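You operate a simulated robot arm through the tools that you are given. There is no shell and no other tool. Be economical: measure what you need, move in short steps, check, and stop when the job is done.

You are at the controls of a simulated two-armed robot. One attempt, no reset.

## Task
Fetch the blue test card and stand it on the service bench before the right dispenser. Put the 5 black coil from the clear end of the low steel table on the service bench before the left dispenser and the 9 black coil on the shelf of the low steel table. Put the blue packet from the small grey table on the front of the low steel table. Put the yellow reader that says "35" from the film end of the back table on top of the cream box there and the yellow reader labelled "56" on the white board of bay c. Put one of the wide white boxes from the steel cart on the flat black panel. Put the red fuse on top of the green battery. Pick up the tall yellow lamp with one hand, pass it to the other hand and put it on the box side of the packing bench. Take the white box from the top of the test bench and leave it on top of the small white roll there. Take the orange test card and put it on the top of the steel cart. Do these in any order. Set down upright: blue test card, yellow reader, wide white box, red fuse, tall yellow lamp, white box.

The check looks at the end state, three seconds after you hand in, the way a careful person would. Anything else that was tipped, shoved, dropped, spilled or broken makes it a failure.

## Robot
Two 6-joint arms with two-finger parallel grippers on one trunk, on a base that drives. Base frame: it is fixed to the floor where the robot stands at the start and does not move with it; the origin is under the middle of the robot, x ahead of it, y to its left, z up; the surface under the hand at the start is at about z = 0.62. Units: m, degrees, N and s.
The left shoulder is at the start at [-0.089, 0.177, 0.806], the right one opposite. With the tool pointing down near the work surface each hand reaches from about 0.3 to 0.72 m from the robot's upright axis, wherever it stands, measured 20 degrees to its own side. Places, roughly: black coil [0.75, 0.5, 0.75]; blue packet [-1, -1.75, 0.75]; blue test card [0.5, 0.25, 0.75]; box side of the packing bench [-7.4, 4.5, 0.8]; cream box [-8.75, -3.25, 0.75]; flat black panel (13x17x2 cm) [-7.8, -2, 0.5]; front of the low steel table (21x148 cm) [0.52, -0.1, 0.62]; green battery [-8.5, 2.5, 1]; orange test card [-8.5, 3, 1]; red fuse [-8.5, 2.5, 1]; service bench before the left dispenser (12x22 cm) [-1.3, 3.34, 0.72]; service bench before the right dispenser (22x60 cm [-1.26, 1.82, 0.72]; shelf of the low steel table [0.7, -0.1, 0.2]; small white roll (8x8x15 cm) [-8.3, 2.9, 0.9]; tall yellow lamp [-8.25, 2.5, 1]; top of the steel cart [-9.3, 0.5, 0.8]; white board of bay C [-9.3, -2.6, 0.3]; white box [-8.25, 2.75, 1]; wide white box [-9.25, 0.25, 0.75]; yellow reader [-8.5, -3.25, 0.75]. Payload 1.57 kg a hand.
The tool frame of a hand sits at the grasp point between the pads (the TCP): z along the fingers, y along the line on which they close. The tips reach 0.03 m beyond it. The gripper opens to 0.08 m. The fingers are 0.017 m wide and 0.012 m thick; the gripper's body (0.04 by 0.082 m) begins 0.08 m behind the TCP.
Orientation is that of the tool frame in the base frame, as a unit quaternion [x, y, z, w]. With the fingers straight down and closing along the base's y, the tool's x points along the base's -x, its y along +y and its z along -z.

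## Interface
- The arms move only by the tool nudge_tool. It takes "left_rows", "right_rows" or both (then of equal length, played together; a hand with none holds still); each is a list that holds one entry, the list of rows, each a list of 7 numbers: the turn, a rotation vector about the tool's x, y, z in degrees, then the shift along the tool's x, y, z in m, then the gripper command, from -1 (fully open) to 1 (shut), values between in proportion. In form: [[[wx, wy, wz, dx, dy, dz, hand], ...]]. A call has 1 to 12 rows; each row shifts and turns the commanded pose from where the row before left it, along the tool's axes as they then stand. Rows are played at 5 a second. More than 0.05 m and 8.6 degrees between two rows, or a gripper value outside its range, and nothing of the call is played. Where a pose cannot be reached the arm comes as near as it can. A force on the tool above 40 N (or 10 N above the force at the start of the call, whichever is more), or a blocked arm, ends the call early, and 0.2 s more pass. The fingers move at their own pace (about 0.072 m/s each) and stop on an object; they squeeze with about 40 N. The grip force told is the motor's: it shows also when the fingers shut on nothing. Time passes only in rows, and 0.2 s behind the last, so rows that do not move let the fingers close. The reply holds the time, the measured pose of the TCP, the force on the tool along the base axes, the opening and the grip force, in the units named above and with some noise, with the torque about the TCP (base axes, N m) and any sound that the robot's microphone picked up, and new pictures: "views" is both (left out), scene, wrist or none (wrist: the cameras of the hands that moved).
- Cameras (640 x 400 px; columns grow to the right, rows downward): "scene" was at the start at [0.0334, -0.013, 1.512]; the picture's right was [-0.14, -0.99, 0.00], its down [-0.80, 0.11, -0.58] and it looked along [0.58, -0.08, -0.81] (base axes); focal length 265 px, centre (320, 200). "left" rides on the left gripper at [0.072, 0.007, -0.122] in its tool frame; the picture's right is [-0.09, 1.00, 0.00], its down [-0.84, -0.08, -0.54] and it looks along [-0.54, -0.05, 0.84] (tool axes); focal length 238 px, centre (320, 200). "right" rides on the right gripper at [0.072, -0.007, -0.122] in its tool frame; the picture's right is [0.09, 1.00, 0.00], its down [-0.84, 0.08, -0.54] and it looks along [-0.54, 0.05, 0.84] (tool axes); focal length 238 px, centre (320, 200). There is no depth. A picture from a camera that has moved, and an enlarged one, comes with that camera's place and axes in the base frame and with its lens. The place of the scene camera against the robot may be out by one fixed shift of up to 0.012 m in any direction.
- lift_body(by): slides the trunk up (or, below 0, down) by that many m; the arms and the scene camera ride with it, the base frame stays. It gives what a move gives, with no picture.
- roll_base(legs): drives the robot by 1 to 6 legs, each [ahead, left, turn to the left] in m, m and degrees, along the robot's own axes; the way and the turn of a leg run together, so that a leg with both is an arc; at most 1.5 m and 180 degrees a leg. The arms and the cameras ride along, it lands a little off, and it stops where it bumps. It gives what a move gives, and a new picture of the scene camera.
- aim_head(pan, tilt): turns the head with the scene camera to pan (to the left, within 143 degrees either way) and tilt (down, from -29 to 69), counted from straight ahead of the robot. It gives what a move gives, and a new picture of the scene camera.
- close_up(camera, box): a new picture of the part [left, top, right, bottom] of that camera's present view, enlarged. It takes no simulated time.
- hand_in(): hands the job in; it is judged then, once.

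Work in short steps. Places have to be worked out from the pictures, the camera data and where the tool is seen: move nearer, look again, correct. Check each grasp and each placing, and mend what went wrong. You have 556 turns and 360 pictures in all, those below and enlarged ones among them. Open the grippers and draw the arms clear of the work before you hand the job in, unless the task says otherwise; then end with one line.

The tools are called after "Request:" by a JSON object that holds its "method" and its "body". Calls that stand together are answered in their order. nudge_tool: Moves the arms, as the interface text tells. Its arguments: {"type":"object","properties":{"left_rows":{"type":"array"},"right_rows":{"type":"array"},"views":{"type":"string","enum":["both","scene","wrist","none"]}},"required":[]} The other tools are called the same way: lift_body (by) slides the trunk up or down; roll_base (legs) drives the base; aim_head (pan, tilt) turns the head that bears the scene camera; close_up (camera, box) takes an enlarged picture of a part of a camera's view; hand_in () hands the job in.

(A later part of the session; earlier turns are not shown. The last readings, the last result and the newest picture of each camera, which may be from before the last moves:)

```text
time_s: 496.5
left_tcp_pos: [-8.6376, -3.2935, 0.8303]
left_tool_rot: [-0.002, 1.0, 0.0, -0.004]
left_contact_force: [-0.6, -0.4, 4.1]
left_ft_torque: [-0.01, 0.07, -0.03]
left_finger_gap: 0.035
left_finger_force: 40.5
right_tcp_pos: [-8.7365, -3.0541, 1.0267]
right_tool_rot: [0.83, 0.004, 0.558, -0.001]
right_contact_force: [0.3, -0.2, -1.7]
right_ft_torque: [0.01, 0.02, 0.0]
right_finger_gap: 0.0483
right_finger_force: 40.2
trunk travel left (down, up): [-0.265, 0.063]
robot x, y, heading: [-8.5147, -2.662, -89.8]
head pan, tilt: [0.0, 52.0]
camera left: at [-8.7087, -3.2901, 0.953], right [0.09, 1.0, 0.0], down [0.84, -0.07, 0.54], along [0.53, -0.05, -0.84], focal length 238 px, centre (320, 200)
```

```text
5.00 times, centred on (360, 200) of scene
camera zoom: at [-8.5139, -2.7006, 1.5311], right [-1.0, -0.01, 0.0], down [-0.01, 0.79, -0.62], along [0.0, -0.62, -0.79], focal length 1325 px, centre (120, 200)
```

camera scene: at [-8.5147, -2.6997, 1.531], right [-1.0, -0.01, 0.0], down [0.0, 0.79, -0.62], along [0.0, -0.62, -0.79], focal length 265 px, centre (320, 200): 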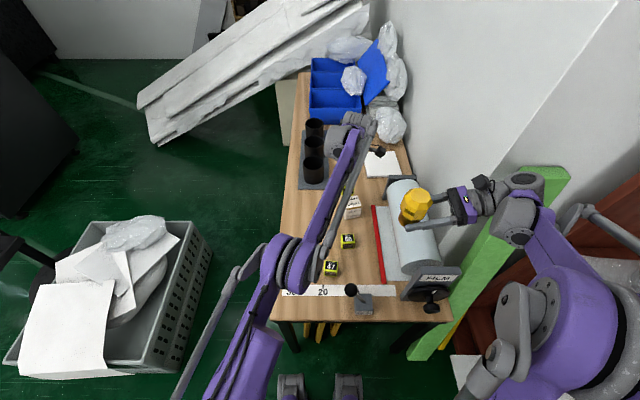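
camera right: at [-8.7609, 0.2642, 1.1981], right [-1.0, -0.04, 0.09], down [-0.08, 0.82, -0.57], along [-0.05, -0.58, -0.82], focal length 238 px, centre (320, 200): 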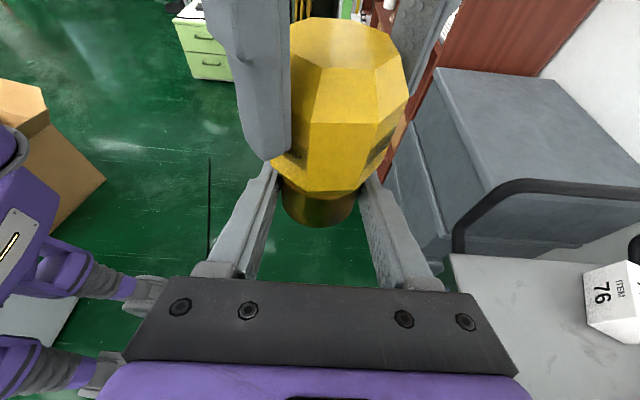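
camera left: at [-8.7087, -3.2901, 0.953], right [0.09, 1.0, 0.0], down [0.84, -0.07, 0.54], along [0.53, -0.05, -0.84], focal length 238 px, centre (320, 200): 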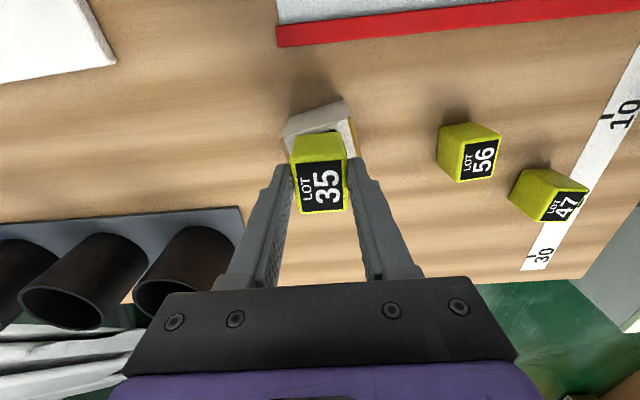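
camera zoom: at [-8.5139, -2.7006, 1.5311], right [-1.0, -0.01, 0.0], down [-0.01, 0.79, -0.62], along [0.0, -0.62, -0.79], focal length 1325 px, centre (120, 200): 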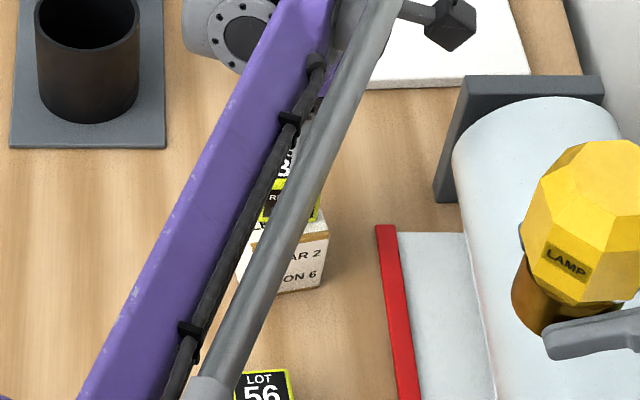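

Touching lightly; the box centre is still ~1 cm further −x. Lift 5 mm, shift 0.011, lower.

Request:
{"method": "nudge_tool", "body": {"left_rows": [[[0, 0, 0, 0, 0, -0.006, 1], [0, 0, 0, 0.011, 0, 0, 1], [0, 0, 0, 0, 0, 0, 1]]], "views": "wrist"}}

Request:
{"method": "close_up", "body": {"camera": "left", "box": [250, 80, 390, 180]}}

```text
time_s: 497.3
left_tcp_pos: [-8.6459, -3.2934, 0.836]
left_tool_rot: [-0.002, 1.0, -0.001, -0.003]
left_contact_force: [1.0, 0.2, -0.5]
left_ft_torque: [0.0, 0.03, 0.03]
left_finger_gap: 0.0352
left_finger_force: 39.5
right_tcp_pos: [-8.7371, -3.0542, 1.0273]
right_tool_rot: [0.831, 0.005, 0.557, -0.002]
right_contact_force: [0.8, 0.0, -1.7]
right_ft_torque: [0.03, 0.03, -0.02]
right_finger_gap: 0.0487
right_finger_force: 40.2
trunk travel left (down, up): [-0.265, 0.063]
robot x, y, heading: [-8.5137, -2.6646, -89.6]
head pan, tilt: [0.0, 52.0]
camera left: at [-8.7176, -3.2878, 0.9586], right [0.09, 1.0, 0.0], down [0.84, -0.07, 0.54], along [0.53, -0.05, -0.84], focal length 238 px, centre (320, 200)
```

left: 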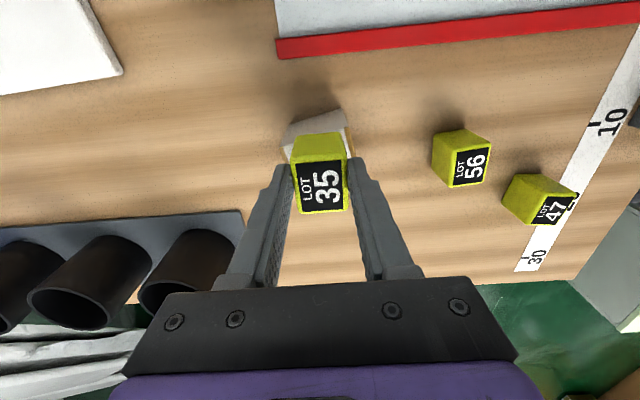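

```text
4.00 times, centred on (320, 130) of left
camera zoom: at [-8.7176, -3.2878, 0.9586], right [0.09, 1.0, 0.0], down [0.84, -0.07, 0.54], along [0.53, -0.05, -0.84], focal length 953 px, centre (320, 480)
```

zoom: 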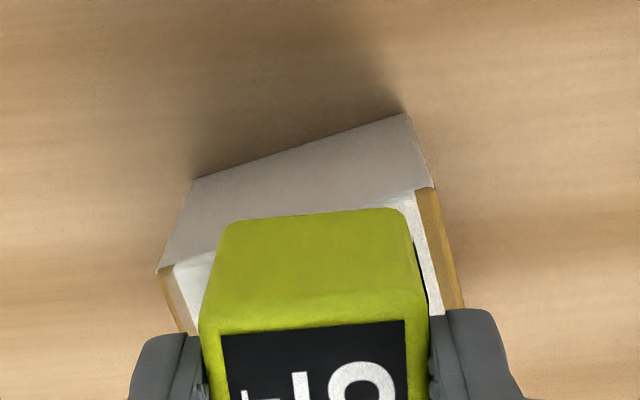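

Now slightly too far; I move back 0.007 and lower onto the box.

Request:
{"method": "nudge_tool", "body": {"left_rows": [[[0, 0, 0, -0.007, -0.003, 0, 1], [0, 0, 0, 0, 0, 0.004, 1], [0, 0, 0, 0, 0, 0.002, 1], [0, 0, 0, 0, 0, 0, 1]]], "views": "none"}}

Request:
{"method": "close_up", "body": {"camera": "left", "box": [250, 80, 390, 180]}}

```text
time_s: 498.3
left_tcp_pos: [-8.6397, -3.2949, 0.8308]
left_tool_rot: [-0.002, 1.0, 0.0, -0.004]
left_contact_force: [-1.0, -1.5, 5.8]
left_ft_torque: [-0.08, 0.07, 0.01]
left_finger_gap: 0.035
left_finger_force: 39.8
left hand out of reach, approached as far as the arm can: row 1
right_tcp_pos: [-8.7372, -3.0535, 1.027]
right_tool_rot: [0.83, 0.006, 0.557, -0.002]
right_contact_force: [0.4, 1.0, -1.8]
right_ft_torque: [0.01, 0.03, 0.02]
right_finger_gap: 0.0484
right_finger_force: 39.9
trunk travel left (down, up): [-0.265, 0.063]
robot x, y, heading: [-8.5154, -2.6659, -89.8]
head pan, tilt: [0.0, 52.0]
```

```text
4.00 times, centred on (320, 130) of left
camera zoom: at [-8.7106, -3.2897, 0.953], right [0.09, 1.0, 0.0], down [0.84, -0.07, 0.54], along [0.53, -0.05, -0.84], focal length 953 px, centre (320, 480)
```

zoom: 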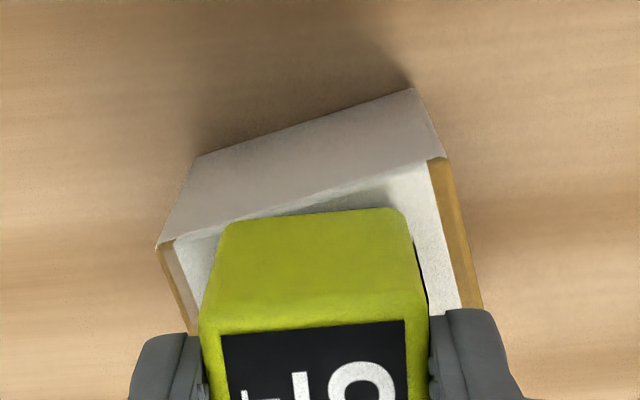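

Good placement with contact. Release and rise.

Request:
{"method": "nudge_tool", "body": {"left_rows": [[[0, 0, 0, 0, 0, 0, 0.6], [0, 0, 0, 0, 0, 0, -0.3], [0, 0, 0, 0, 0, 0, -0.5], [0, 0, 0, 0, 0, -0.02, -0.5], [0, 0, 0, 0, 0, -0.04, -0.5], [0, 0, 0, -0.02, 0.02, -0.04, -0.5]]], "views": "wrist"}}

```text
time_s: 499.7
left_tcp_pos: [-8.6142, -3.2679, 0.9278]
left_tool_rot: [-0.003, 1.0, 0.0, -0.004]
left_contact_force: [-1.4, 0.3, 1.0]
left_ft_torque: [0.0, 0.0, 0.02]
left_finger_gap: 0.0602
left_finger_force: 0.0
left hand out of reach, approached as far as the arm can: row 5
right_tcp_pos: [-8.7361, -3.055, 1.0267]
right_tool_rot: [0.831, 0.005, 0.557, -0.002]
right_contact_force: [1.1, 0.1, -1.3]
right_ft_torque: [-0.02, 0.05, 0.02]
right_finger_gap: 0.0483
right_finger_force: 39.6
trunk travel left (down, up): [-0.265, 0.063]
robot x, y, heading: [-8.5169, -2.6634, -89.5]
head pan, tilt: [0.0, 52.0]
camera left: at [-8.6864, -3.2614, 1.0518], right [0.09, 1.0, 0.0], down [0.84, -0.07, 0.54], along [0.53, -0.05, -0.84], focal length 238 px, centre (320, 200)
```

left: 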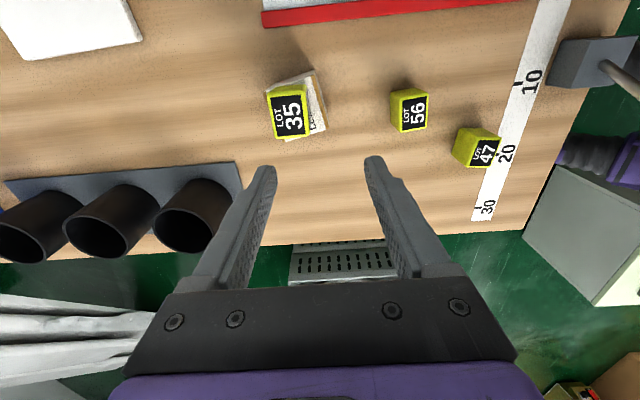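

Reader 35 sits on the cream box. Next reader 56 at ≈(−8.615, −3.16): move over and look.

Request:
{"method": "nudge_tool", "body": {"left_rows": [[[0, 0, 0, 0, 0.036, 0, -0.5], [0, 0, 0, 0, 0.036, 0, -0.5], [0, 0, 0, 0, 0.035, 0, -0.5], [0, 0, 0, 0, 0, 0.04, -0.5], [0, 0, 0, 0, 0, 0.04, -0.5]]], "views": "wrist"}}

```text
time_s: 500.9
left_tcp_pos: [-8.6511, -3.239, 0.9165]
left_tool_rot: [-0.003, 1.0, 0.001, -0.004]
left_contact_force: [-0.2, 0.2, 0.4]
left_ft_torque: [0.03, 0.0, 0.04]
left_finger_gap: 0.0597
left_finger_force: 0.1
left hand out of reach, approached as far as the arm can: row 1, 2, 3, 4, 5
right_tcp_pos: [-8.7363, -3.0545, 1.0261]
right_tool_rot: [0.83, 0.004, 0.557, -0.001]
right_contact_force: [0.1, -0.2, -1.8]
right_ft_torque: [0.01, 0.02, -0.01]
right_finger_gap: 0.0487
right_finger_force: 39.8
trunk travel left (down, up): [-0.265, 0.063]
robot x, y, heading: [-8.518, -2.6648, -89.5]
head pan, tilt: [0.0, 52.0]
camera left: at [-8.7216, -3.2334, 1.0395], right [0.09, 1.0, 0.0], down [0.84, -0.07, 0.54], along [0.53, -0.05, -0.84], focal length 238 px, centre (320, 200)
```

left: 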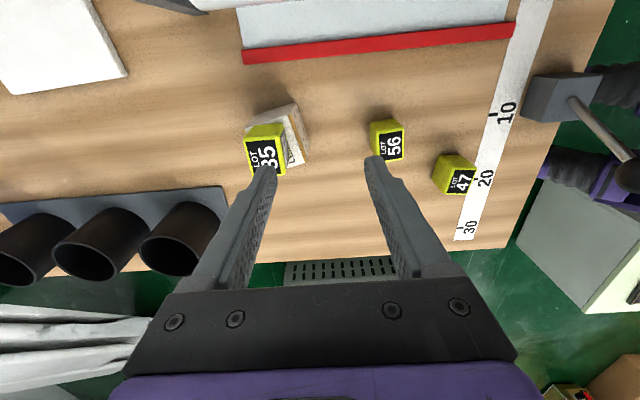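

The arm hit a reach limit crossing to the right; I shift the base right is unsafe, so first bring the hand back left and re-approach.

Request:
{"method": "nudge_tool", "body": {"left_rows": [[[0, 0, 0, -0.04, 0, 0, -0.5], [0, 0, 0, -0.04, 0.02, 0, -0.5], [0, 0, 0, -0.02, 0.03, 0, -0.5]]], "views": "none"}}

```text
time_s: 501.7
left_tcp_pos: [-8.564, -3.2349, 0.9576]
left_tool_rot: [-0.002, 1.0, 0.0, -0.004]
left_contact_force: [0.7, 0.1, 0.1]
left_ft_torque: [0.0, -0.01, 0.02]
left_finger_gap: 0.0601
left_finger_force: 0.0
left hand out of reach, approached as far as the arm can: row 1, 2, 3
right_tcp_pos: [-8.7375, -3.0533, 1.0278]
right_tool_rot: [0.83, 0.005, 0.557, -0.001]
right_contact_force: [-0.2, 0.6, -2.1]
right_ft_torque: [0.0, 0.02, -0.02]
right_finger_gap: 0.0485
right_finger_force: 40.2
trunk travel left (down, up): [-0.265, 0.063]
robot x, y, heading: [-8.5145, -2.6647, -89.7]
head pan, tilt: [0.0, 52.0]
```

I turn the hand back to the natural yaw (closing along x) which eases the arm.

Request:
{"method": "nudge_tool", "body": {"left_rows": [[[0, 0, 8.2, 0, 0, 0, -0.5], [0, 0, 8.2, 0, 0, 0, -0.5], [0, 0, 8.2, 0, 0, 0, -0.5], [0, 0, 8.2, 0, 0, 0, -0.5], [0, 0, 8.2, 0, 0, 0, -0.5], [0, 0, 8.2, 0, 0, 0, -0.5], [0, 0, 8.2, 0, 0, 0, -0.5], [0, 0, 8.2, 0, 0, 0, -0.5], [0, 0, 8.2, 0, 0, 0, -0.5], [0, 0, 8.2, 0, 0, 0, -0.5], [0, 0, 8, 0, 0, 0, -0.5]]], "views": "both"}}

```text
time_s: 504.1
left_tcp_pos: [-8.5663, -3.2349, 0.9582]
left_tool_rot: [0.706, 0.708, -0.003, -0.002]
left_contact_force: [-0.4, -0.2, 0.6]
left_ft_torque: [0.04, -0.03, 0.01]
left_finger_gap: 0.0599
left_finger_force: 0.0
right_tcp_pos: [-8.7366, -3.0545, 1.0273]
right_tool_rot: [0.831, 0.005, 0.557, -0.001]
right_contact_force: [-0.3, -0.1, -1.3]
right_ft_torque: [0.03, 0.02, -0.01]
right_finger_gap: 0.0486
right_finger_force: 40.2
trunk travel left (down, up): [-0.265, 0.063]
robot x, y, heading: [-8.5139, -2.6658, -89.9]
head pan, tilt: [0.0, 52.0]
camera scene: at [-8.5137, -2.7009, 1.531], right [-1.0, -0.01, 0.0], down [-0.01, 0.79, -0.62], along [0.0, -0.62, -0.79], focal length 265 px, centre (320, 200)
camera left: at [-8.5591, -3.1646, 1.0807], right [1.0, -0.09, -0.01], down [-0.07, -0.84, 0.54], along [-0.06, -0.54, -0.84], focal length 238 px, centre (320, 200)
```

scene: 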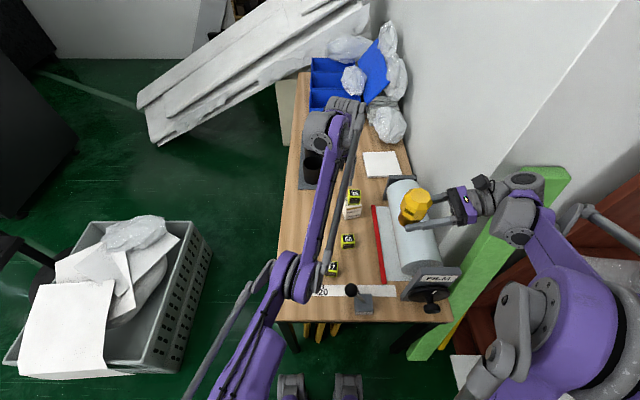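
left: 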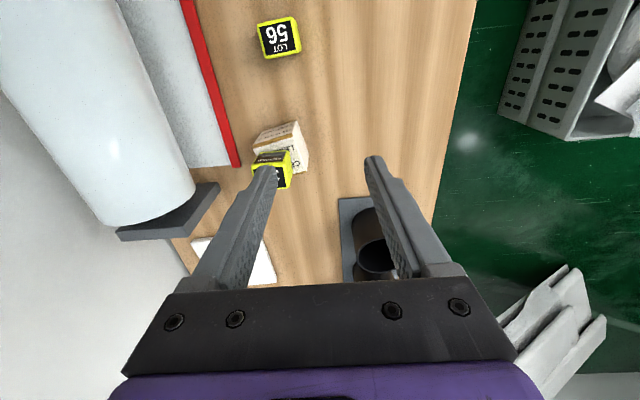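

Reader 56 ≈(−8.608, −3.154). Move over it.

Request:
{"method": "nudge_tool", "body": {"left_rows": [[[0, 0, 0, 0.04, -0.021, 0, -0.5], [0, 0, 0, 0.04, -0.021, 0, -0.5], [0, 0, 0, 0, 0, 0.045, -0.5], [0, 0, 0, 0, 0, 0.045, -0.5]]], "views": "wrist"}}

```text
time_s: 505.1
left_tcp_pos: [-8.6288, -3.232, 0.9364]
left_tool_rot: [0.705, 0.709, -0.002, -0.003]
left_contact_force: [0.2, -0.6, 0.0]
left_ft_torque: [0.04, 0.0, -0.04]
left_finger_gap: 0.06
left_finger_force: 0.0
left hand out of reach, approached as far as the arm can: row 1, 2, 3, 4
right_tcp_pos: [-8.7365, -3.0546, 1.0258]
right_tool_rot: [0.829, 0.006, 0.559, -0.002]
right_contact_force: [-0.2, 0.2, -1.3]
right_ft_torque: [-0.01, 0.01, 0.01]
right_finger_gap: 0.0482
right_finger_force: 40.0
trunk travel left (down, up): [-0.265, 0.063]
robot x, y, heading: [-8.5166, -2.6617, -89.6]
head pan, tilt: [0.0, 52.0]
camera left: at [-8.6229, -3.1613, 1.0586], right [1.0, -0.09, -0.01], down [-0.07, -0.84, 0.54], along [-0.05, -0.54, -0.84], focal length 238 px, centre (320, 200)
```

left: 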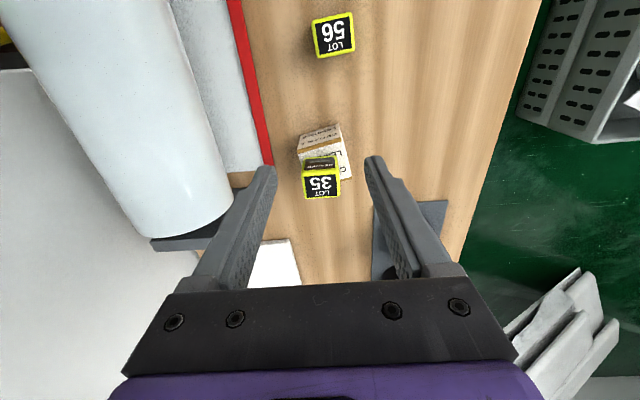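

The left shoulder's inward limit is nearly reached. I move the lamp hand 5 cm left and the base 5 cm right, keeping the lamp in place, to gain angle.

Request:
{"method": "nudge_tool", "body": {"right_rows": [[[0, 0, 0, 0.0094, 0, 0.0232, 1], [0, 0, 0, 0.0094, 0, 0.0232, 1], [0, 0, 0, 0, 0, 0, 1]]], "views": "none"}}

Request:
{"method": "roll_base", "body": {"legs": [[-0.02, -0.05, 0]]}}

Request:
{"method": "nudge_tool", "body": {"left_rows": [[[0, 0, 0, 0.03, 0.02, 0, -0.5], [0, 0, 0, 0.03, 0.02, 0, -0.5], [0, 0, 0, 0.02, 0, 0, -0.5], [0, 0, 0, 0, 0, 0, -0.5]]], "views": "wrist"}}

```text
time_s: 505.9
left_tcp_pos: [-8.6295, -3.2307, 0.9369]
left_tool_rot: [0.706, 0.709, -0.002, -0.003]
left_contact_force: [0.4, 0.7, 0.1]
left_ft_torque: [0.03, -0.02, -0.01]
left_finger_gap: 0.06
left_finger_force: 0.0
right_tcp_pos: [-8.6863, -3.0541, 1.0258]
right_tool_rot: [0.831, 0.005, 0.557, -0.002]
right_contact_force: [-0.8, -0.5, -1.6]
right_ft_torque: [0.01, 0.0, 0.01]
right_finger_gap: 0.0483
right_finger_force: 40.0
trunk travel left (down, up): [-0.265, 0.063]
robot x, y, heading: [-8.5162, -2.664, -89.5]
head pan, tilt: [0.0, 52.0]
```

```text
time_s: 507.0
left_tcp_pos: [-8.6794, -3.213, 0.9361]
left_tool_rot: [0.706, 0.708, -0.001, -0.002]
left_contact_force: [-0.3, 0.0, -0.1]
left_ft_torque: [-0.03, -0.01, -0.01]
left_finger_gap: 0.0599
left_finger_force: 0.1
right_tcp_pos: [-8.7375, -3.0343, 1.0264]
right_tool_rot: [0.83, 0.004, 0.558, -0.001]
right_contact_force: [-0.1, -0.4, -1.3]
right_ft_torque: [-0.01, 0.0, 0.01]
right_finger_gap: 0.0484
right_finger_force: 40.1
trunk travel left (down, up): [-0.265, 0.063]
robot x, y, heading: [-8.562, -2.6455, -89.5]
head pan, tilt: [0.0, 52.0]
camera scene: at [-8.564, -2.6814, 1.531], right [-1.0, -0.01, 0.0], down [0.0, 0.79, -0.62], along [0.0, -0.62, -0.79], focal length 265 px, centre (320, 200)
```

scene: 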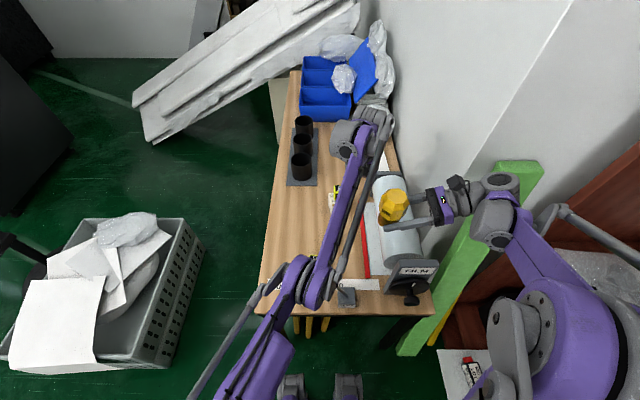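

```text
time_s: 508.0
left_tcp_pos: [-8.6563, -3.1733, 0.9822]
left_tool_rot: [0.706, 0.709, -0.001, -0.003]
left_contact_force: [0.8, 0.0, -0.2]
left_ft_torque: [0.01, -0.01, 0.03]
left_finger_gap: 0.0598
left_finger_force: 0.0
left hand out of reach, approached as far as the arm can: row 1, 2, 3
right_tcp_pos: [-8.7371, -3.0341, 1.0254]
right_tool_rot: [0.831, 0.004, 0.557, -0.001]
right_contact_force: [0.8, -0.6, -0.9]
right_ft_torque: [-0.02, 0.04, 0.0]
right_finger_gap: 0.0485
right_finger_force: 40.1
trunk travel left (down, up): [-0.265, 0.063]
robot x, y, heading: [-8.5614, -2.6432, -89.6]
head pan, tilt: [0.0, 52.0]
camera left: at [-8.6489, -3.1035, 1.1045], right [1.0, -0.09, -0.01], down [-0.07, -0.84, 0.54], along [-0.05, -0.54, -0.84], focal length 238 px, centre (320, 200)
```

left: 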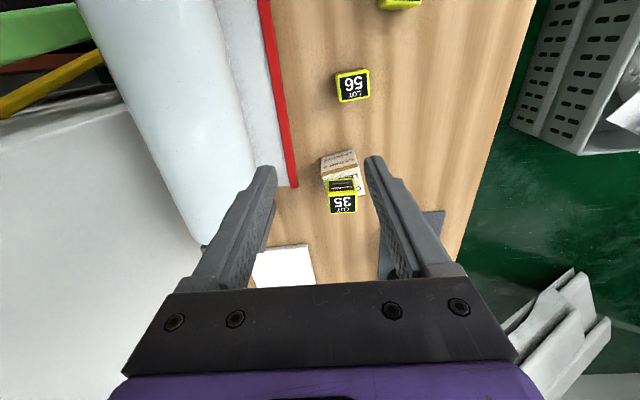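

Now move toward reader 56 (+0.045 x, +0.022 y).

Request:
{"method": "nudge_tool", "body": {"left_rows": [[[0, 0, 0, 0.01, 0.025, 0, -0.5], [0, 0, 0, 0.01, 0.02, 0, -0.5], [0, 0, 0, 0, 0, 0.02, -0.5], [0, 0, 0, 0, 0, 0.02, -0.5]]], "views": "wrist"}}

```text
time_s: 509.0
left_tcp_pos: [-8.6202, -3.181, 0.9858]
left_tool_rot: [0.706, 0.709, -0.001, -0.004]
left_contact_force: [0.5, -0.6, -0.4]
left_ft_torque: [-0.05, 0.05, 0.0]
left_finger_gap: 0.0602
left_finger_force: 0.0
left hand out of reach, approached as far as the arm can: row 1, 2, 3, 4
right_tcp_pos: [-8.7363, -3.0346, 1.0251]
right_tool_rot: [0.83, 0.004, 0.557, -0.001]
right_contact_force: [-0.4, -1.0, -1.5]
right_ft_torque: [0.04, 0.05, 0.03]
right_finger_gap: 0.0485
right_finger_force: 39.9
trunk travel left (down, up): [-0.265, 0.063]
robot x, y, heading: [-8.5651, -2.6418, -89.5]
head pan, tilt: [0.0, 52.0]
camera left: at [-8.6135, -3.1106, 1.1088], right [1.0, -0.09, -0.01], down [-0.07, -0.84, 0.54], along [-0.05, -0.54, -0.84], focal length 238 px, centre (320, 200)
```

left: 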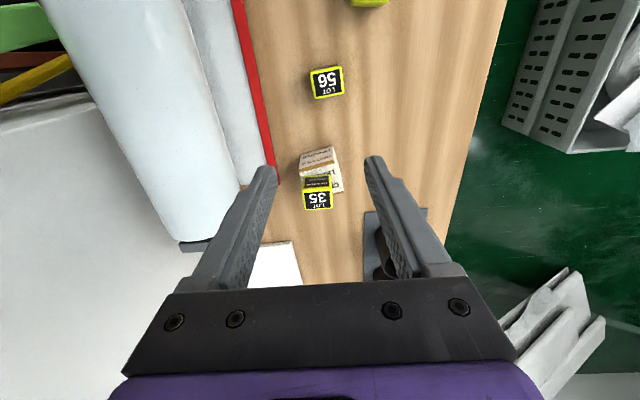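

The commanded pose has likely drifted toward the robot while out of reach. I step it back (−y) until the arm follows.

Request:
{"method": "nudge_tool", "body": {"left_rows": [[[0, 0, 0, -0.03, 0, -0.02, -0.5], [0, 0, 0, -0.03, 0, -0.02, -0.5], [0, 0, 0, -0.03, 0, -0.02, -0.5], [0, 0, 0, -0.03, 0, -0.02, -0.5]]], "views": "none"}}

```text
time_s: 510.0
left_tcp_pos: [-8.6177, -3.2426, 1.029]
left_tool_rot: [0.706, 0.708, -0.003, -0.004]
left_contact_force: [0.5, 0.3, -0.6]
left_ft_torque: [-0.02, -0.01, -0.04]
left_finger_gap: 0.0602
left_finger_force: 0.1
left hand out of reach, approached as far as the arm can: row 3, 4
right_tcp_pos: [-8.7372, -3.0344, 1.0257]
right_tool_rot: [0.831, 0.004, 0.557, 0.0]
right_contact_force: [0.3, 0.4, -1.3]
right_ft_torque: [-0.01, 0.02, -0.04]
right_finger_gap: 0.0484
right_finger_force: 40.3
trunk travel left (down, up): [-0.265, 0.063]
robot x, y, heading: [-8.5651, -2.6441, -89.9]
head pan, tilt: [0.0, 52.0]
```

I test a pure descent from here.

Request:
{"method": "nudge_tool", "body": {"left_rows": [[[0, 0, 0, 0, 0, 0.03, -0.5], [0, 0, 0, 0, 0, 0.03, -0.5], [0, 0, 0, 0, 0, 0.03, -0.5]]], "views": "none"}}

```text
time_s: 510.8
left_tcp_pos: [-8.6183, -3.2417, 0.9381]
left_tool_rot: [0.705, 0.709, -0.002, -0.003]
left_contact_force: [-0.4, 0.0, 0.0]
left_ft_torque: [0.04, 0.0, 0.02]
left_finger_gap: 0.06
left_finger_force: 0.1
right_tcp_pos: [-8.7374, -3.0354, 1.0258]
right_tool_rot: [0.831, 0.005, 0.557, -0.002]
right_contact_force: [-0.5, 0.5, -0.8]
right_ft_torque: [-0.01, 0.04, 0.0]
right_finger_gap: 0.0484
right_finger_force: 39.5
trunk travel left (down, up): [-0.265, 0.063]
robot x, y, heading: [-8.5639, -2.6426, -89.7]
head pan, tilt: [0.0, 52.0]
```

Request:
{"method": "nudge_tool", "body": {"left_rows": [[[0, 0, 0, 0.02, 0, 0, -0.5], [0, 0, 0, 0.02, 0, 0, -0.5]]], "views": "none"}}

```text
time_s: 511.4
left_tcp_pos: [-8.6237, -3.2183, 0.9514]
left_tool_rot: [0.706, 0.708, -0.001, -0.003]
left_contact_force: [-1.2, -0.9, -0.1]
left_ft_torque: [0.01, -0.01, 0.02]
left_finger_gap: 0.0599
left_finger_force: 0.1
left hand out of reach, approached as far as the arm can: row 1, 2
right_tcp_pos: [-8.7378, -3.0344, 1.0262]
right_tool_rot: [0.83, 0.005, 0.558, -0.002]
right_contact_force: [-0.3, -0.4, -1.1]
right_ft_torque: [-0.01, 0.04, 0.0]
right_finger_gap: 0.0482
right_finger_force: 39.6
trunk travel left (down, up): [-0.265, 0.063]
robot x, y, heading: [-8.5644, -2.6398, -89.5]
head pan, tilt: [0.0, 52.0]
```

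The hand is too close at this height; backing the robot 0.1 gives room. Then approach reader 56.

Request:
{"method": "roll_base", "body": {"legs": [[-0.1, 0.0, 0]]}}

Request:
{"method": "nudge_tool", "body": {"left_rows": [[[0, 0, 0, -0.03, 0.01, 0, -0.5], [0, 0, 0, 0, 0, 0.04, -0.5], [0, 0, 0, 0, 0, 0.04, -0.5]]], "views": "wrist"}}

```text
time_s: 512.5
left_tcp_pos: [-8.6238, -3.1188, 0.9541]
left_tool_rot: [0.705, 0.709, 0.0, -0.003]
left_contact_force: [-0.3, 0.0, -0.5]
left_ft_torque: [-0.01, 0.03, 0.01]
left_finger_gap: 0.0603
left_finger_force: 0.0
right_tcp_pos: [-8.7377, -2.9358, 1.0265]
right_tool_rot: [0.83, 0.004, 0.558, -0.001]
right_contact_force: [-0.5, 0.2, -1.3]
right_ft_torque: [-0.01, 0.03, 0.01]
right_finger_gap: 0.0481
right_finger_force: 40.3
trunk travel left (down, up): [-0.265, 0.063]
robot x, y, heading: [-8.5695, -2.548, -89.5]
head pan, tilt: [0.0, 52.0]
camera scene: at [-8.5643, -2.5828, 1.5311], right [-1.0, -0.01, 0.0], down [-0.01, 0.79, -0.62], along [0.0, -0.62, -0.79], focal length 265 px, centre (320, 200)
```

scene: 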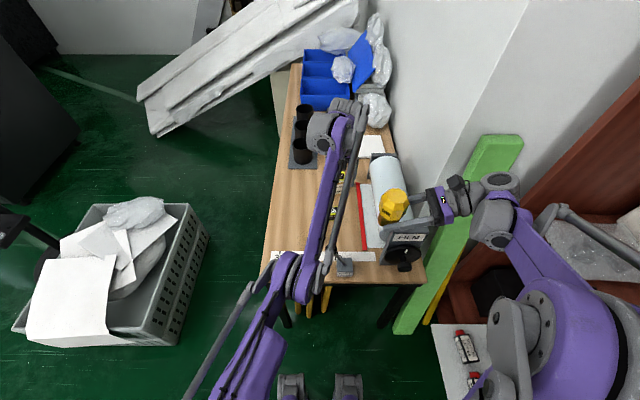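

```text
time_s: 513.3
left_tcp_pos: [-8.6207, -3.1719, 0.8846]
left_tool_rot: [0.706, 0.709, 0.0, -0.004]
left_contact_force: [-0.5, 0.6, -0.8]
left_ft_torque: [0.0, 0.03, 0.03]
left_finger_gap: 0.0598
left_finger_force: 0.0
left hand out of reach, approached as far as the arm can: row 2, 3
right_tcp_pos: [-8.7389, -2.9357, 1.0258]
right_tool_rot: [0.831, 0.004, 0.557, -0.002]
right_contact_force: [0.2, -0.5, -2.3]
right_ft_torque: [-0.02, 0.03, 0.03]
right_finger_gap: 0.0484
right_finger_force: 40.0
trunk travel left (down, up): [-0.265, 0.063]
robot x, y, heading: [-8.5672, -2.5446, -89.4]
head pan, tilt: [0.0, 52.0]
camera left: at [-8.614, -3.1011, 1.0069], right [1.0, -0.09, -0.01], down [-0.07, -0.84, 0.54], along [-0.05, -0.53, -0.84], focal length 238 px, centre (320, 200)
```

left: 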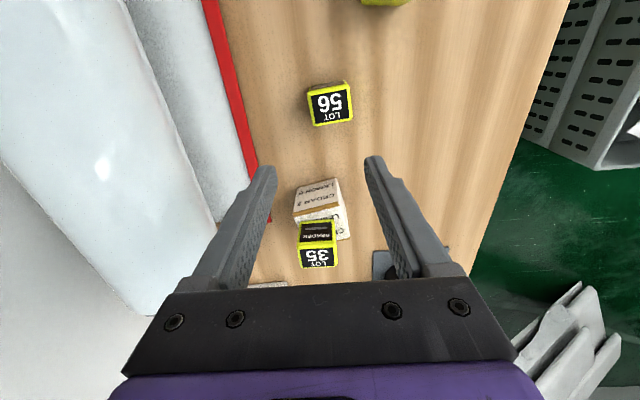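

Back up another 0.08 for reach, then line up.

Request:
{"method": "roll_base", "body": {"legs": [[-0.08, 0.0, 0]]}}

Request:
{"method": "nudge_tool", "body": {"left_rows": [[[0, 0, 0, -0.028, 0.008, 0, -0.5], [0, 0, 0, -0.028, 0, 0, -0.5], [0, 0, 0, 0, 0, 0.03, -0.5], [0, 0, 0, 0, 0, 0.02, -0.5]]], "views": "wrist"}}

```text
time_s: 514.4
left_tcp_pos: [-8.6222, -3.0895, 0.8844]
left_tool_rot: [0.706, 0.708, -0.001, -0.004]
left_contact_force: [-0.3, -0.2, -0.1]
left_ft_torque: [-0.03, -0.01, -0.01]
left_finger_gap: 0.0603
left_finger_force: 0.1
right_tcp_pos: [-8.7379, -2.8552, 1.0271]
right_tool_rot: [0.831, 0.004, 0.557, -0.001]
right_contact_force: [-0.2, 0.4, -1.0]
right_ft_torque: [-0.05, 0.0, -0.04]
right_finger_gap: 0.0485
right_finger_force: 40.4
trunk travel left (down, up): [-0.265, 0.063]
robot x, y, heading: [-8.5678, -2.4685, -89.6]
head pan, tilt: [0.0, 52.0]
camera scene: at [-8.5648, -2.5032, 1.5311], right [-1.0, -0.01, 0.0], down [0.0, 0.79, -0.62], along [0.0, -0.62, -0.79], focal length 265 px, centre (320, 200)
```

scene: 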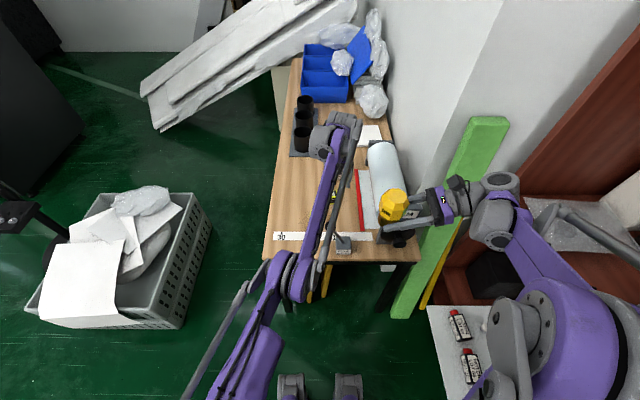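

```text
time_s: 515.4
left_tcp_pos: [-8.6087, -3.1211, 0.8305]
left_tool_rot: [0.706, 0.709, -0.001, -0.004]
left_contact_force: [-0.4, -1.2, 0.2]
left_ft_torque: [-0.04, -0.03, -0.02]
left_finger_gap: 0.0599
left_finger_force: 0.1
left hand out of reach, approached as far as the arm can: row 2
right_tcp_pos: [-8.7384, -2.8561, 1.0262]
right_tool_rot: [0.831, 0.005, 0.557, -0.001]
right_contact_force: [-0.9, 0.2, -1.6]
right_ft_torque: [0.04, 0.06, -0.04]
right_finger_gap: 0.0482
right_finger_force: 40.0
trunk travel left (down, up): [-0.265, 0.063]
robot x, y, heading: [-8.5592, -2.4616, -89.8]
head pan, tilt: [0.0, 52.0]
camera left: at [-8.6012, -3.0497, 0.9539], right [1.0, -0.09, -0.01], down [-0.07, -0.84, 0.54], along [-0.05, -0.54, -0.84], focal length 238 px, centre (320, 200)
```

left: 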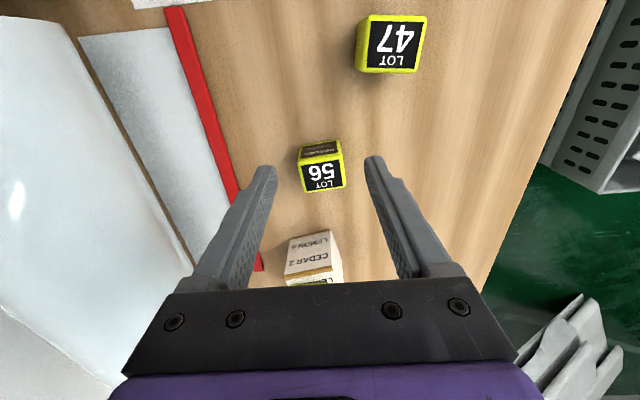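

Reader 56 at (−8.607, −3.152). Lower and advance 0.031 together.

Request:
{"method": "nudge_tool", "body": {"left_rows": [[[0, 0, 0, -0.015, 0.001, 0.015, -0.5], [0, 0, 0, -0.016, 0.001, 0.01, -0.5], [0, 0, 0, 0, 0, 0, -0.5]]], "views": "wrist"}}

```text
time_s: 516.2
left_tcp_pos: [-8.5997, -3.1285, 0.8043]
left_tool_rot: [0.706, 0.708, 0.0, -0.004]
left_contact_force: [-0.2, 0.8, -0.4]
left_ft_torque: [-0.05, -0.02, 0.01]
left_finger_gap: 0.0602
left_finger_force: 0.0
left hand out of reach, approached as far as the arm can: row 1, 2
right_tcp_pos: [-8.7404, -2.8559, 1.0252]
right_tool_rot: [0.83, 0.005, 0.557, -0.002]
right_contact_force: [-0.7, -0.1, -1.8]
right_ft_torque: [-0.01, 0.06, 0.02]
right_finger_gap: 0.0483
right_finger_force: 39.8
trunk travel left (down, up): [-0.265, 0.063]
robot x, y, heading: [-8.567, -2.4674, -89.8]
head pan, tilt: [0.0, 52.0]
camera left: at [-8.594, -3.0593, 0.9266], right [1.0, -0.09, -0.01], down [-0.07, -0.84, 0.54], along [-0.05, -0.54, -0.84], focal length 238 px, centre (320, 200)
```

left: 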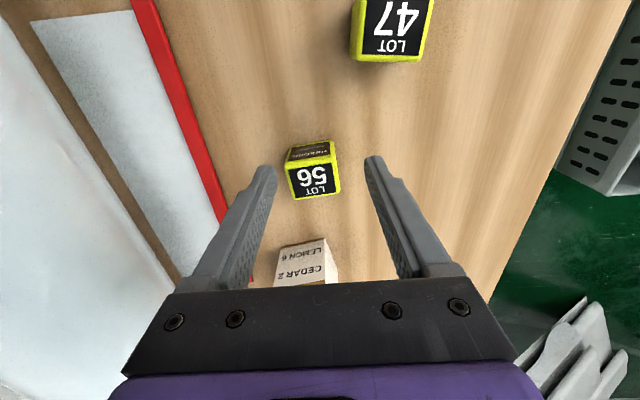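

At the far limit; drive 0.025 forward, then align.

Request:
{"method": "roll_base", "body": {"legs": [[0.03, 0.0, 0]]}}

Request:
{"method": "nudge_tool", "body": {"left_rows": [[[0, 0, 0, 0, -0.008, 0, -0.5], [0, 0, 0, 0, 0, 0.01, -0.5], [0, 0, 0, 0, 0, 0, -0.5]]], "views": "wrist"}}

```text
time_s: 517.0
left_tcp_pos: [-8.6006, -3.1595, 0.8043]
left_tool_rot: [0.705, 0.709, -0.001, -0.003]
left_contact_force: [-1.0, 0.5, 0.5]
left_ft_torque: [0.03, -0.02, 0.0]
left_finger_gap: 0.06
left_finger_force: 0.0
right_tcp_pos: [-8.7385, -2.8855, 1.0254]
right_tool_rot: [0.831, 0.004, 0.557, -0.001]
right_contact_force: [0.0, 0.0, -1.8]
right_ft_torque: [0.01, 0.01, 0.02]
right_finger_gap: 0.0481
right_finger_force: 40.0
trunk travel left (down, up): [-0.265, 0.063]
robot x, y, heading: [-8.5665, -2.4964, -89.9]
head pan, tilt: [0.0, 52.0]
camera scene: at [-8.5646, -2.5337, 1.531], right [-1.0, -0.01, 0.0], down [0.0, 0.79, -0.62], along [0.0, -0.62, -0.79], focal length 265 px, centre (320, 200)
```

scene: 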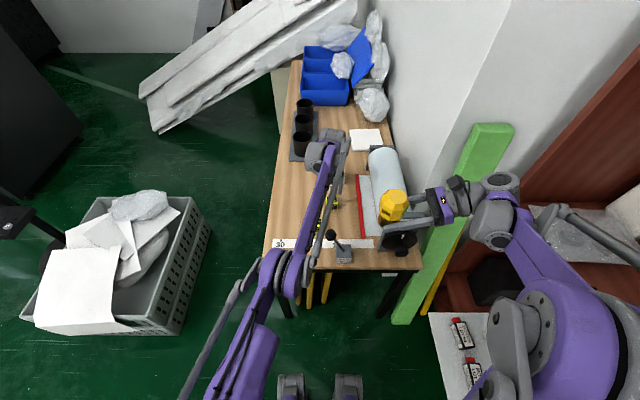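

```text
time_s: 517.8
left_tcp_pos: [-8.6091, -3.1595, 0.7933]
left_tool_rot: [0.706, 0.708, 0.0, -0.003]
left_contact_force: [0.4, -0.7, -0.3]
left_ft_torque: [0.04, 0.04, 0.02]
left_finger_gap: 0.0598
left_finger_force: 0.0
right_tcp_pos: [-8.737, -2.8858, 1.0258]
right_tool_rot: [0.83, 0.005, 0.557, -0.001]
right_contact_force: [0.4, 0.1, -1.1]
right_ft_torque: [0.01, 0.03, 0.01]
right_finger_gap: 0.0485
right_finger_force: 40.0
trunk travel left (down, up): [-0.265, 0.063]
robot x, y, heading: [-8.5672, -2.4973, -89.6]
head pan, tilt: [0.0, 52.0]
camera left: at [-8.6018, -3.0889, 0.9167], right [1.0, -0.09, -0.01], down [-0.07, -0.84, 0.54], along [-0.05, -0.54, -0.84], focal length 238 px, centre (320, 200)
```

left: 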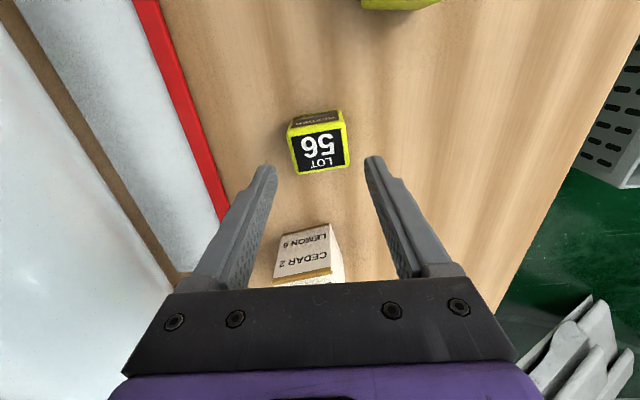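

Small +1 cm y shift, lower to 0.76, and close.

Request:
{"method": "nudge_tool", "body": {"left_rows": [[[0, 0, 0, 0.01, 0, 0.018, -0.5], [0, 0, 0, 0, 0, 0.016, -0.5], [0, 0, 0, 0, 0, 0, -0.5], [0, 0, 0, 0, 0, 0, 1], [0, 0, 0, 0, 0, 0, 1], [0, 0, 0, 0, 0, 0, 1]]], "views": "wrist"}}

```text
time_s: 519.2
left_tcp_pos: [-8.6113, -3.1607, 0.7603]
left_tool_rot: [0.706, 0.708, 0.002, -0.004]
left_contact_force: [-0.3, 0.7, -0.4]
left_ft_torque: [-0.03, 0.0, 0.03]
left_finger_gap: 0.043
left_finger_force: 40.2
left hand out of reach, approached as far as the arm can: row 1
right_tcp_pos: [-8.7387, -2.8866, 1.0252]
right_tool_rot: [0.831, 0.005, 0.557, -0.002]
right_contact_force: [0.5, 0.2, -0.9]
right_ft_torque: [0.0, 0.03, 0.01]
right_finger_gap: 0.0484
right_finger_force: 40.4
trunk travel left (down, up): [-0.265, 0.063]
robot x, y, heading: [-8.566, -2.4977, -89.5]
head pan, tilt: [0.0, 52.0]
camera left: at [-8.6055, -3.0909, 0.884], right [1.0, -0.09, -0.01], down [-0.07, -0.84, 0.54], along [-0.05, -0.53, -0.84], focal length 238 px, centre (320, 200)
```

left: 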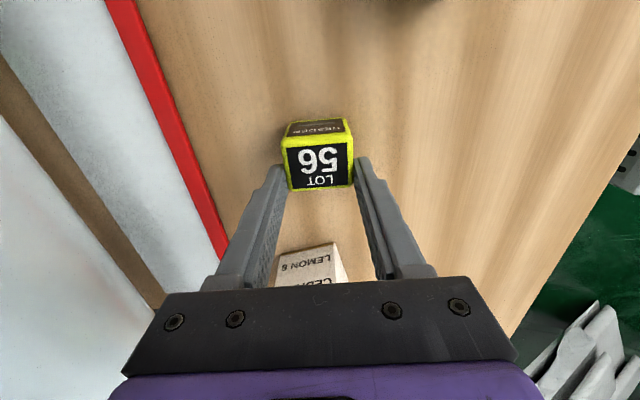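

Reader 56 gripped. Lift in steps and check it goes straight.

Request:
{"method": "nudge_tool", "body": {"left_rows": [[[0, 0, 0, 0, 0, -0.02, 1], [0, 0, 0, 0, 0, -0.02, 1], [0, 0, 0, 0, 0, -0.02, 1]]], "views": "none"}}

Request:
{"method": "nudge_tool", "body": {"left_rows": [[[0, 0, 0, 0, 0, -0.03, 1], [0, 0, 0, 0, 0, -0.03, 1], [0, 0, 0, 0, 0, -0.03, 1]]], "views": "wrist"}}

```text
time_s: 520.0
left_tcp_pos: [-8.6094, -3.158, 0.8207]
left_tool_rot: [0.706, 0.709, 0.0, -0.004]
left_contact_force: [0.4, 0.1, -0.1]
left_ft_torque: [0.02, 0.0, 0.0]
left_finger_gap: 0.0428
left_finger_force: 39.8
right_tcp_pos: [-8.7372, -2.8865, 1.0257]
right_tool_rot: [0.831, 0.005, 0.557, -0.001]
right_contact_force: [0.1, -0.4, -1.5]
right_ft_torque: [-0.02, 0.02, -0.02]
right_finger_gap: 0.0482
right_finger_force: 39.8
trunk travel left (down, up): [-0.265, 0.063]
robot x, y, heading: [-8.5654, -2.4975, -89.4]
head pan, tilt: [0.0, 52.0]
```

```text
time_s: 520.8
left_tcp_pos: [-8.6082, -3.15, 0.8789]
left_tool_rot: [0.705, 0.709, 0.0, -0.003]
left_contact_force: [-0.8, -0.3, -0.5]
left_ft_torque: [-0.04, 0.02, -0.01]
left_finger_gap: 0.0431
left_finger_force: 39.8
left hand out of reach, approached as far as the arm can: row 1, 2, 3
right_tcp_pos: [-8.7389, -2.8857, 1.0244]
right_tool_rot: [0.83, 0.004, 0.558, -0.001]
right_contact_force: [0.3, -0.2, -2.0]
right_ft_torque: [-0.01, 0.02, -0.01]
right_finger_gap: 0.0482
right_finger_force: 40.0
trunk travel left (down, up): [-0.265, 0.063]
robot x, y, heading: [-8.57, -2.4969, -89.7]
head pan, tilt: [0.0, 52.0]
camera left: at [-8.6012, -3.0798, 1.0017], right [1.0, -0.09, -0.01], down [-0.07, -0.84, 0.54], along [-0.05, -0.53, -0.84], focal length 238 px, centre (320, 200)
```

left: 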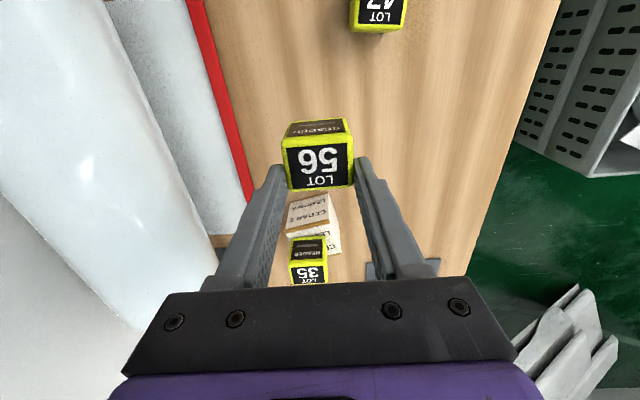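

35 is on the cream box. Raise the trunk 0.06 to clear the brake knob, back off, and look at the bay C board.

Request:
{"method": "lift_body", "body": {"by": 0.06}}

Request:
{"method": "roll_base", "body": {"legs": [[-0.45, 0.0, 0]]}}

Request:
{"method": "aim_head", "body": {"pan": -60, "tilt": 40}}

```text
time_s: 521.8
left_tcp_pos: [-8.6079, -3.1494, 0.94]
left_tool_rot: [0.706, 0.708, 0.0, -0.004]
left_contact_force: [-0.1, 0.5, -1.1]
left_ft_torque: [0.01, 0.03, 0.02]
left_finger_gap: 0.0428
left_finger_force: 40.1
right_tcp_pos: [-8.7381, -2.8859, 1.0864]
right_tool_rot: [0.831, 0.005, 0.557, -0.002]
right_contact_force: [0.7, -0.5, -1.7]
right_ft_torque: [0.0, 0.02, -0.01]
right_finger_gap: 0.0482
right_finger_force: 40.4
trunk travel left (down, up): [-0.325, 0.003]
robot x, y, heading: [-8.5649, -2.4988, -89.7]
head pan, tilt: [0.0, 52.0]
```

```text
time_s: 524.5
left_tcp_pos: [-8.6085, -2.7, 0.9392]
left_tool_rot: [0.704, 0.71, 0.0, -0.004]
left_contact_force: [-0.3, -0.1, -0.7]
left_ft_torque: [-0.05, -0.02, 0.01]
left_finger_gap: 0.0428
left_finger_force: 40.2
right_tcp_pos: [-8.7413, -2.4374, 1.0857]
right_tool_rot: [0.83, 0.007, 0.557, -0.003]
right_contact_force: [0.4, 0.3, -1.8]
right_ft_torque: [0.02, 0.02, 0.02]
right_finger_gap: 0.0482
right_finger_force: 39.9
trunk travel left (down, up): [-0.325, 0.003]
robot x, y, heading: [-8.5737, -2.046, -89.6]
head pan, tilt: [0.0, 52.0]
camera scene: at [-8.5679, -2.0815, 1.5951], right [-1.0, -0.01, 0.0], down [-0.01, 0.79, -0.62], along [0.01, -0.62, -0.79], focal length 265 px, centre (320, 200)
```

scene: 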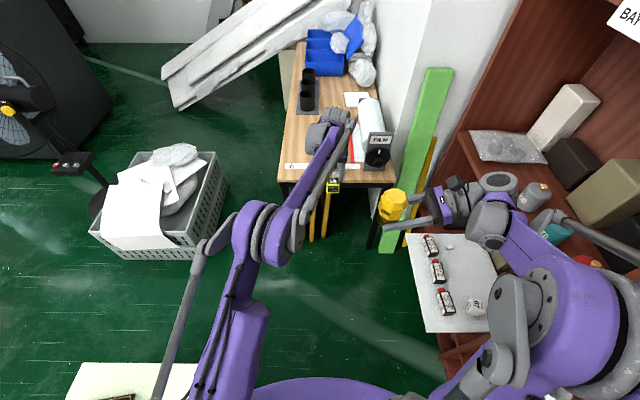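

```text
time_s: 525.9
left_tcp_pos: [-8.607, -2.6998, 0.9395]
left_tool_rot: [0.704, 0.71, -0.001, -0.004]
left_contact_force: [0.0, 0.7, -1.2]
left_ft_torque: [-0.03, -0.02, 0.0]
left_finger_gap: 0.0432
left_finger_force: 39.6
right_tcp_pos: [-8.7407, -2.4361, 1.0855]
right_tool_rot: [0.831, 0.007, 0.557, -0.003]
right_contact_force: [0.1, -1.0, -2.0]
right_ft_torque: [0.02, -0.01, -0.01]
right_finger_gap: 0.0482
right_finger_force: 40.5
trunk travel left (down, up): [-0.325, 0.003]
robot x, y, heading: [-8.5692, -2.0482, -89.4]
head pan, tilt: [-60.0, 40.0]
camera scene: at [-8.6418, -2.0492, 1.6118], right [-0.51, 0.86, 0.0], down [0.55, 0.33, -0.77], along [-0.66, -0.39, -0.64], focal length 265 px, centre (320, 200)
```

scene: 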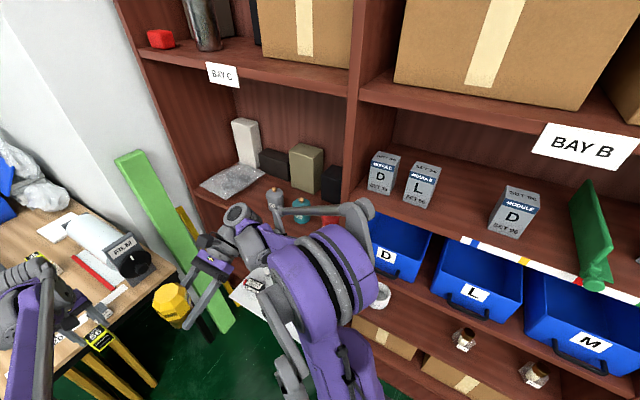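

Reader will go on the front strip of the white board ≈(−9.08, −2.61). I back north, turn west, and strafe to y≈−2.46.

Request:
{"method": "roll_base", "body": {"legs": [[-0.6, 0.0, 0], [0, 0.3, 0], [0, 0, -90], [0.17, 0, 0], [0, 0.98, 0]]}}

Request:
{"method": "aim_head", "body": {"pan": 8, "tilt": 50}}

```text
time_s: 545.5
left_tcp_pos: [-9.1062, -2.3815, 0.9398]
left_tool_rot: [1.0, -0.003, 0.003, -0.003]
left_contact_force: [-0.4, -1.0, -0.8]
left_ft_torque: [-0.04, 0.03, 0.02]
left_finger_gap: 0.0429
left_finger_force: 40.1
right_tcp_pos: [-8.8404, -2.2519, 1.0849]
right_tool_rot: [-0.587, 0.587, -0.392, -0.395]
right_contact_force: [-0.3, 0.3, -1.4]
right_ft_torque: [0.05, -0.01, -0.01]
right_finger_gap: 0.0482
right_finger_force: 40.1
trunk travel left (down, up): [-0.325, 0.003]
robot x, y, heading: [-8.4563, -2.4266, 179.8]
head pan, tilt: [-60.0, 40.0]
camera scene: at [-8.4499, -2.3577, 1.6118], right [0.87, 0.49, 0.0], down [0.32, -0.56, -0.77], along [-0.38, 0.67, -0.64], focal length 265 px, centre (320, 200)
```

scene: 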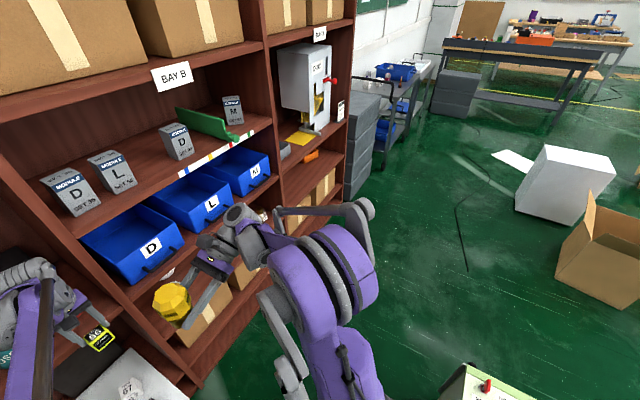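

```text
time_s: 546.9
left_tcp_pos: [-9.105, -2.3804, 0.9396]
left_tool_rot: [1.0, -0.003, 0.002, -0.003]
left_contact_force: [-0.5, -1.3, -0.2]
left_ft_torque: [0.03, 0.01, -0.04]
left_finger_gap: 0.0429
left_finger_force: 40.1
right_tcp_pos: [-8.8403, -2.2536, 1.0853]
right_tool_rot: [0.587, -0.587, 0.393, 0.395]
right_contact_force: [0.4, -0.1, -1.3]
right_ft_torque: [0.04, -0.01, 0.02]
right_finger_gap: 0.0483
right_finger_force: 40.2
trunk travel left (down, up): [-0.325, 0.003]
robot x, y, heading: [-8.4511, -2.4299, 179.7]
head pan, tilt: [8.0, 50.0]
camera scene: at [-8.4842, -2.4417, 1.5976], right [-0.13, 0.99, 0.0], down [0.76, 0.1, -0.64], along [-0.64, -0.09, -0.77], focal length 265 px, centre (320, 200)
```

scene: 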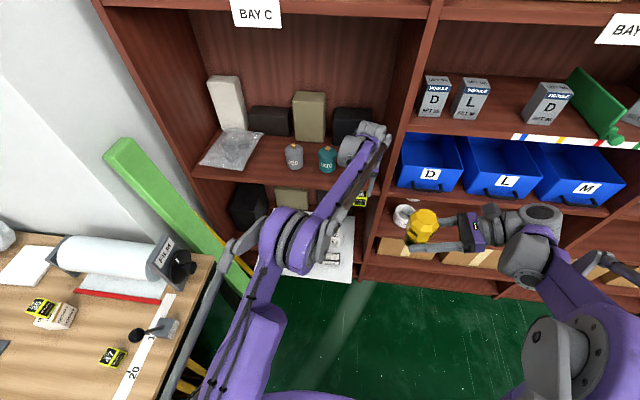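

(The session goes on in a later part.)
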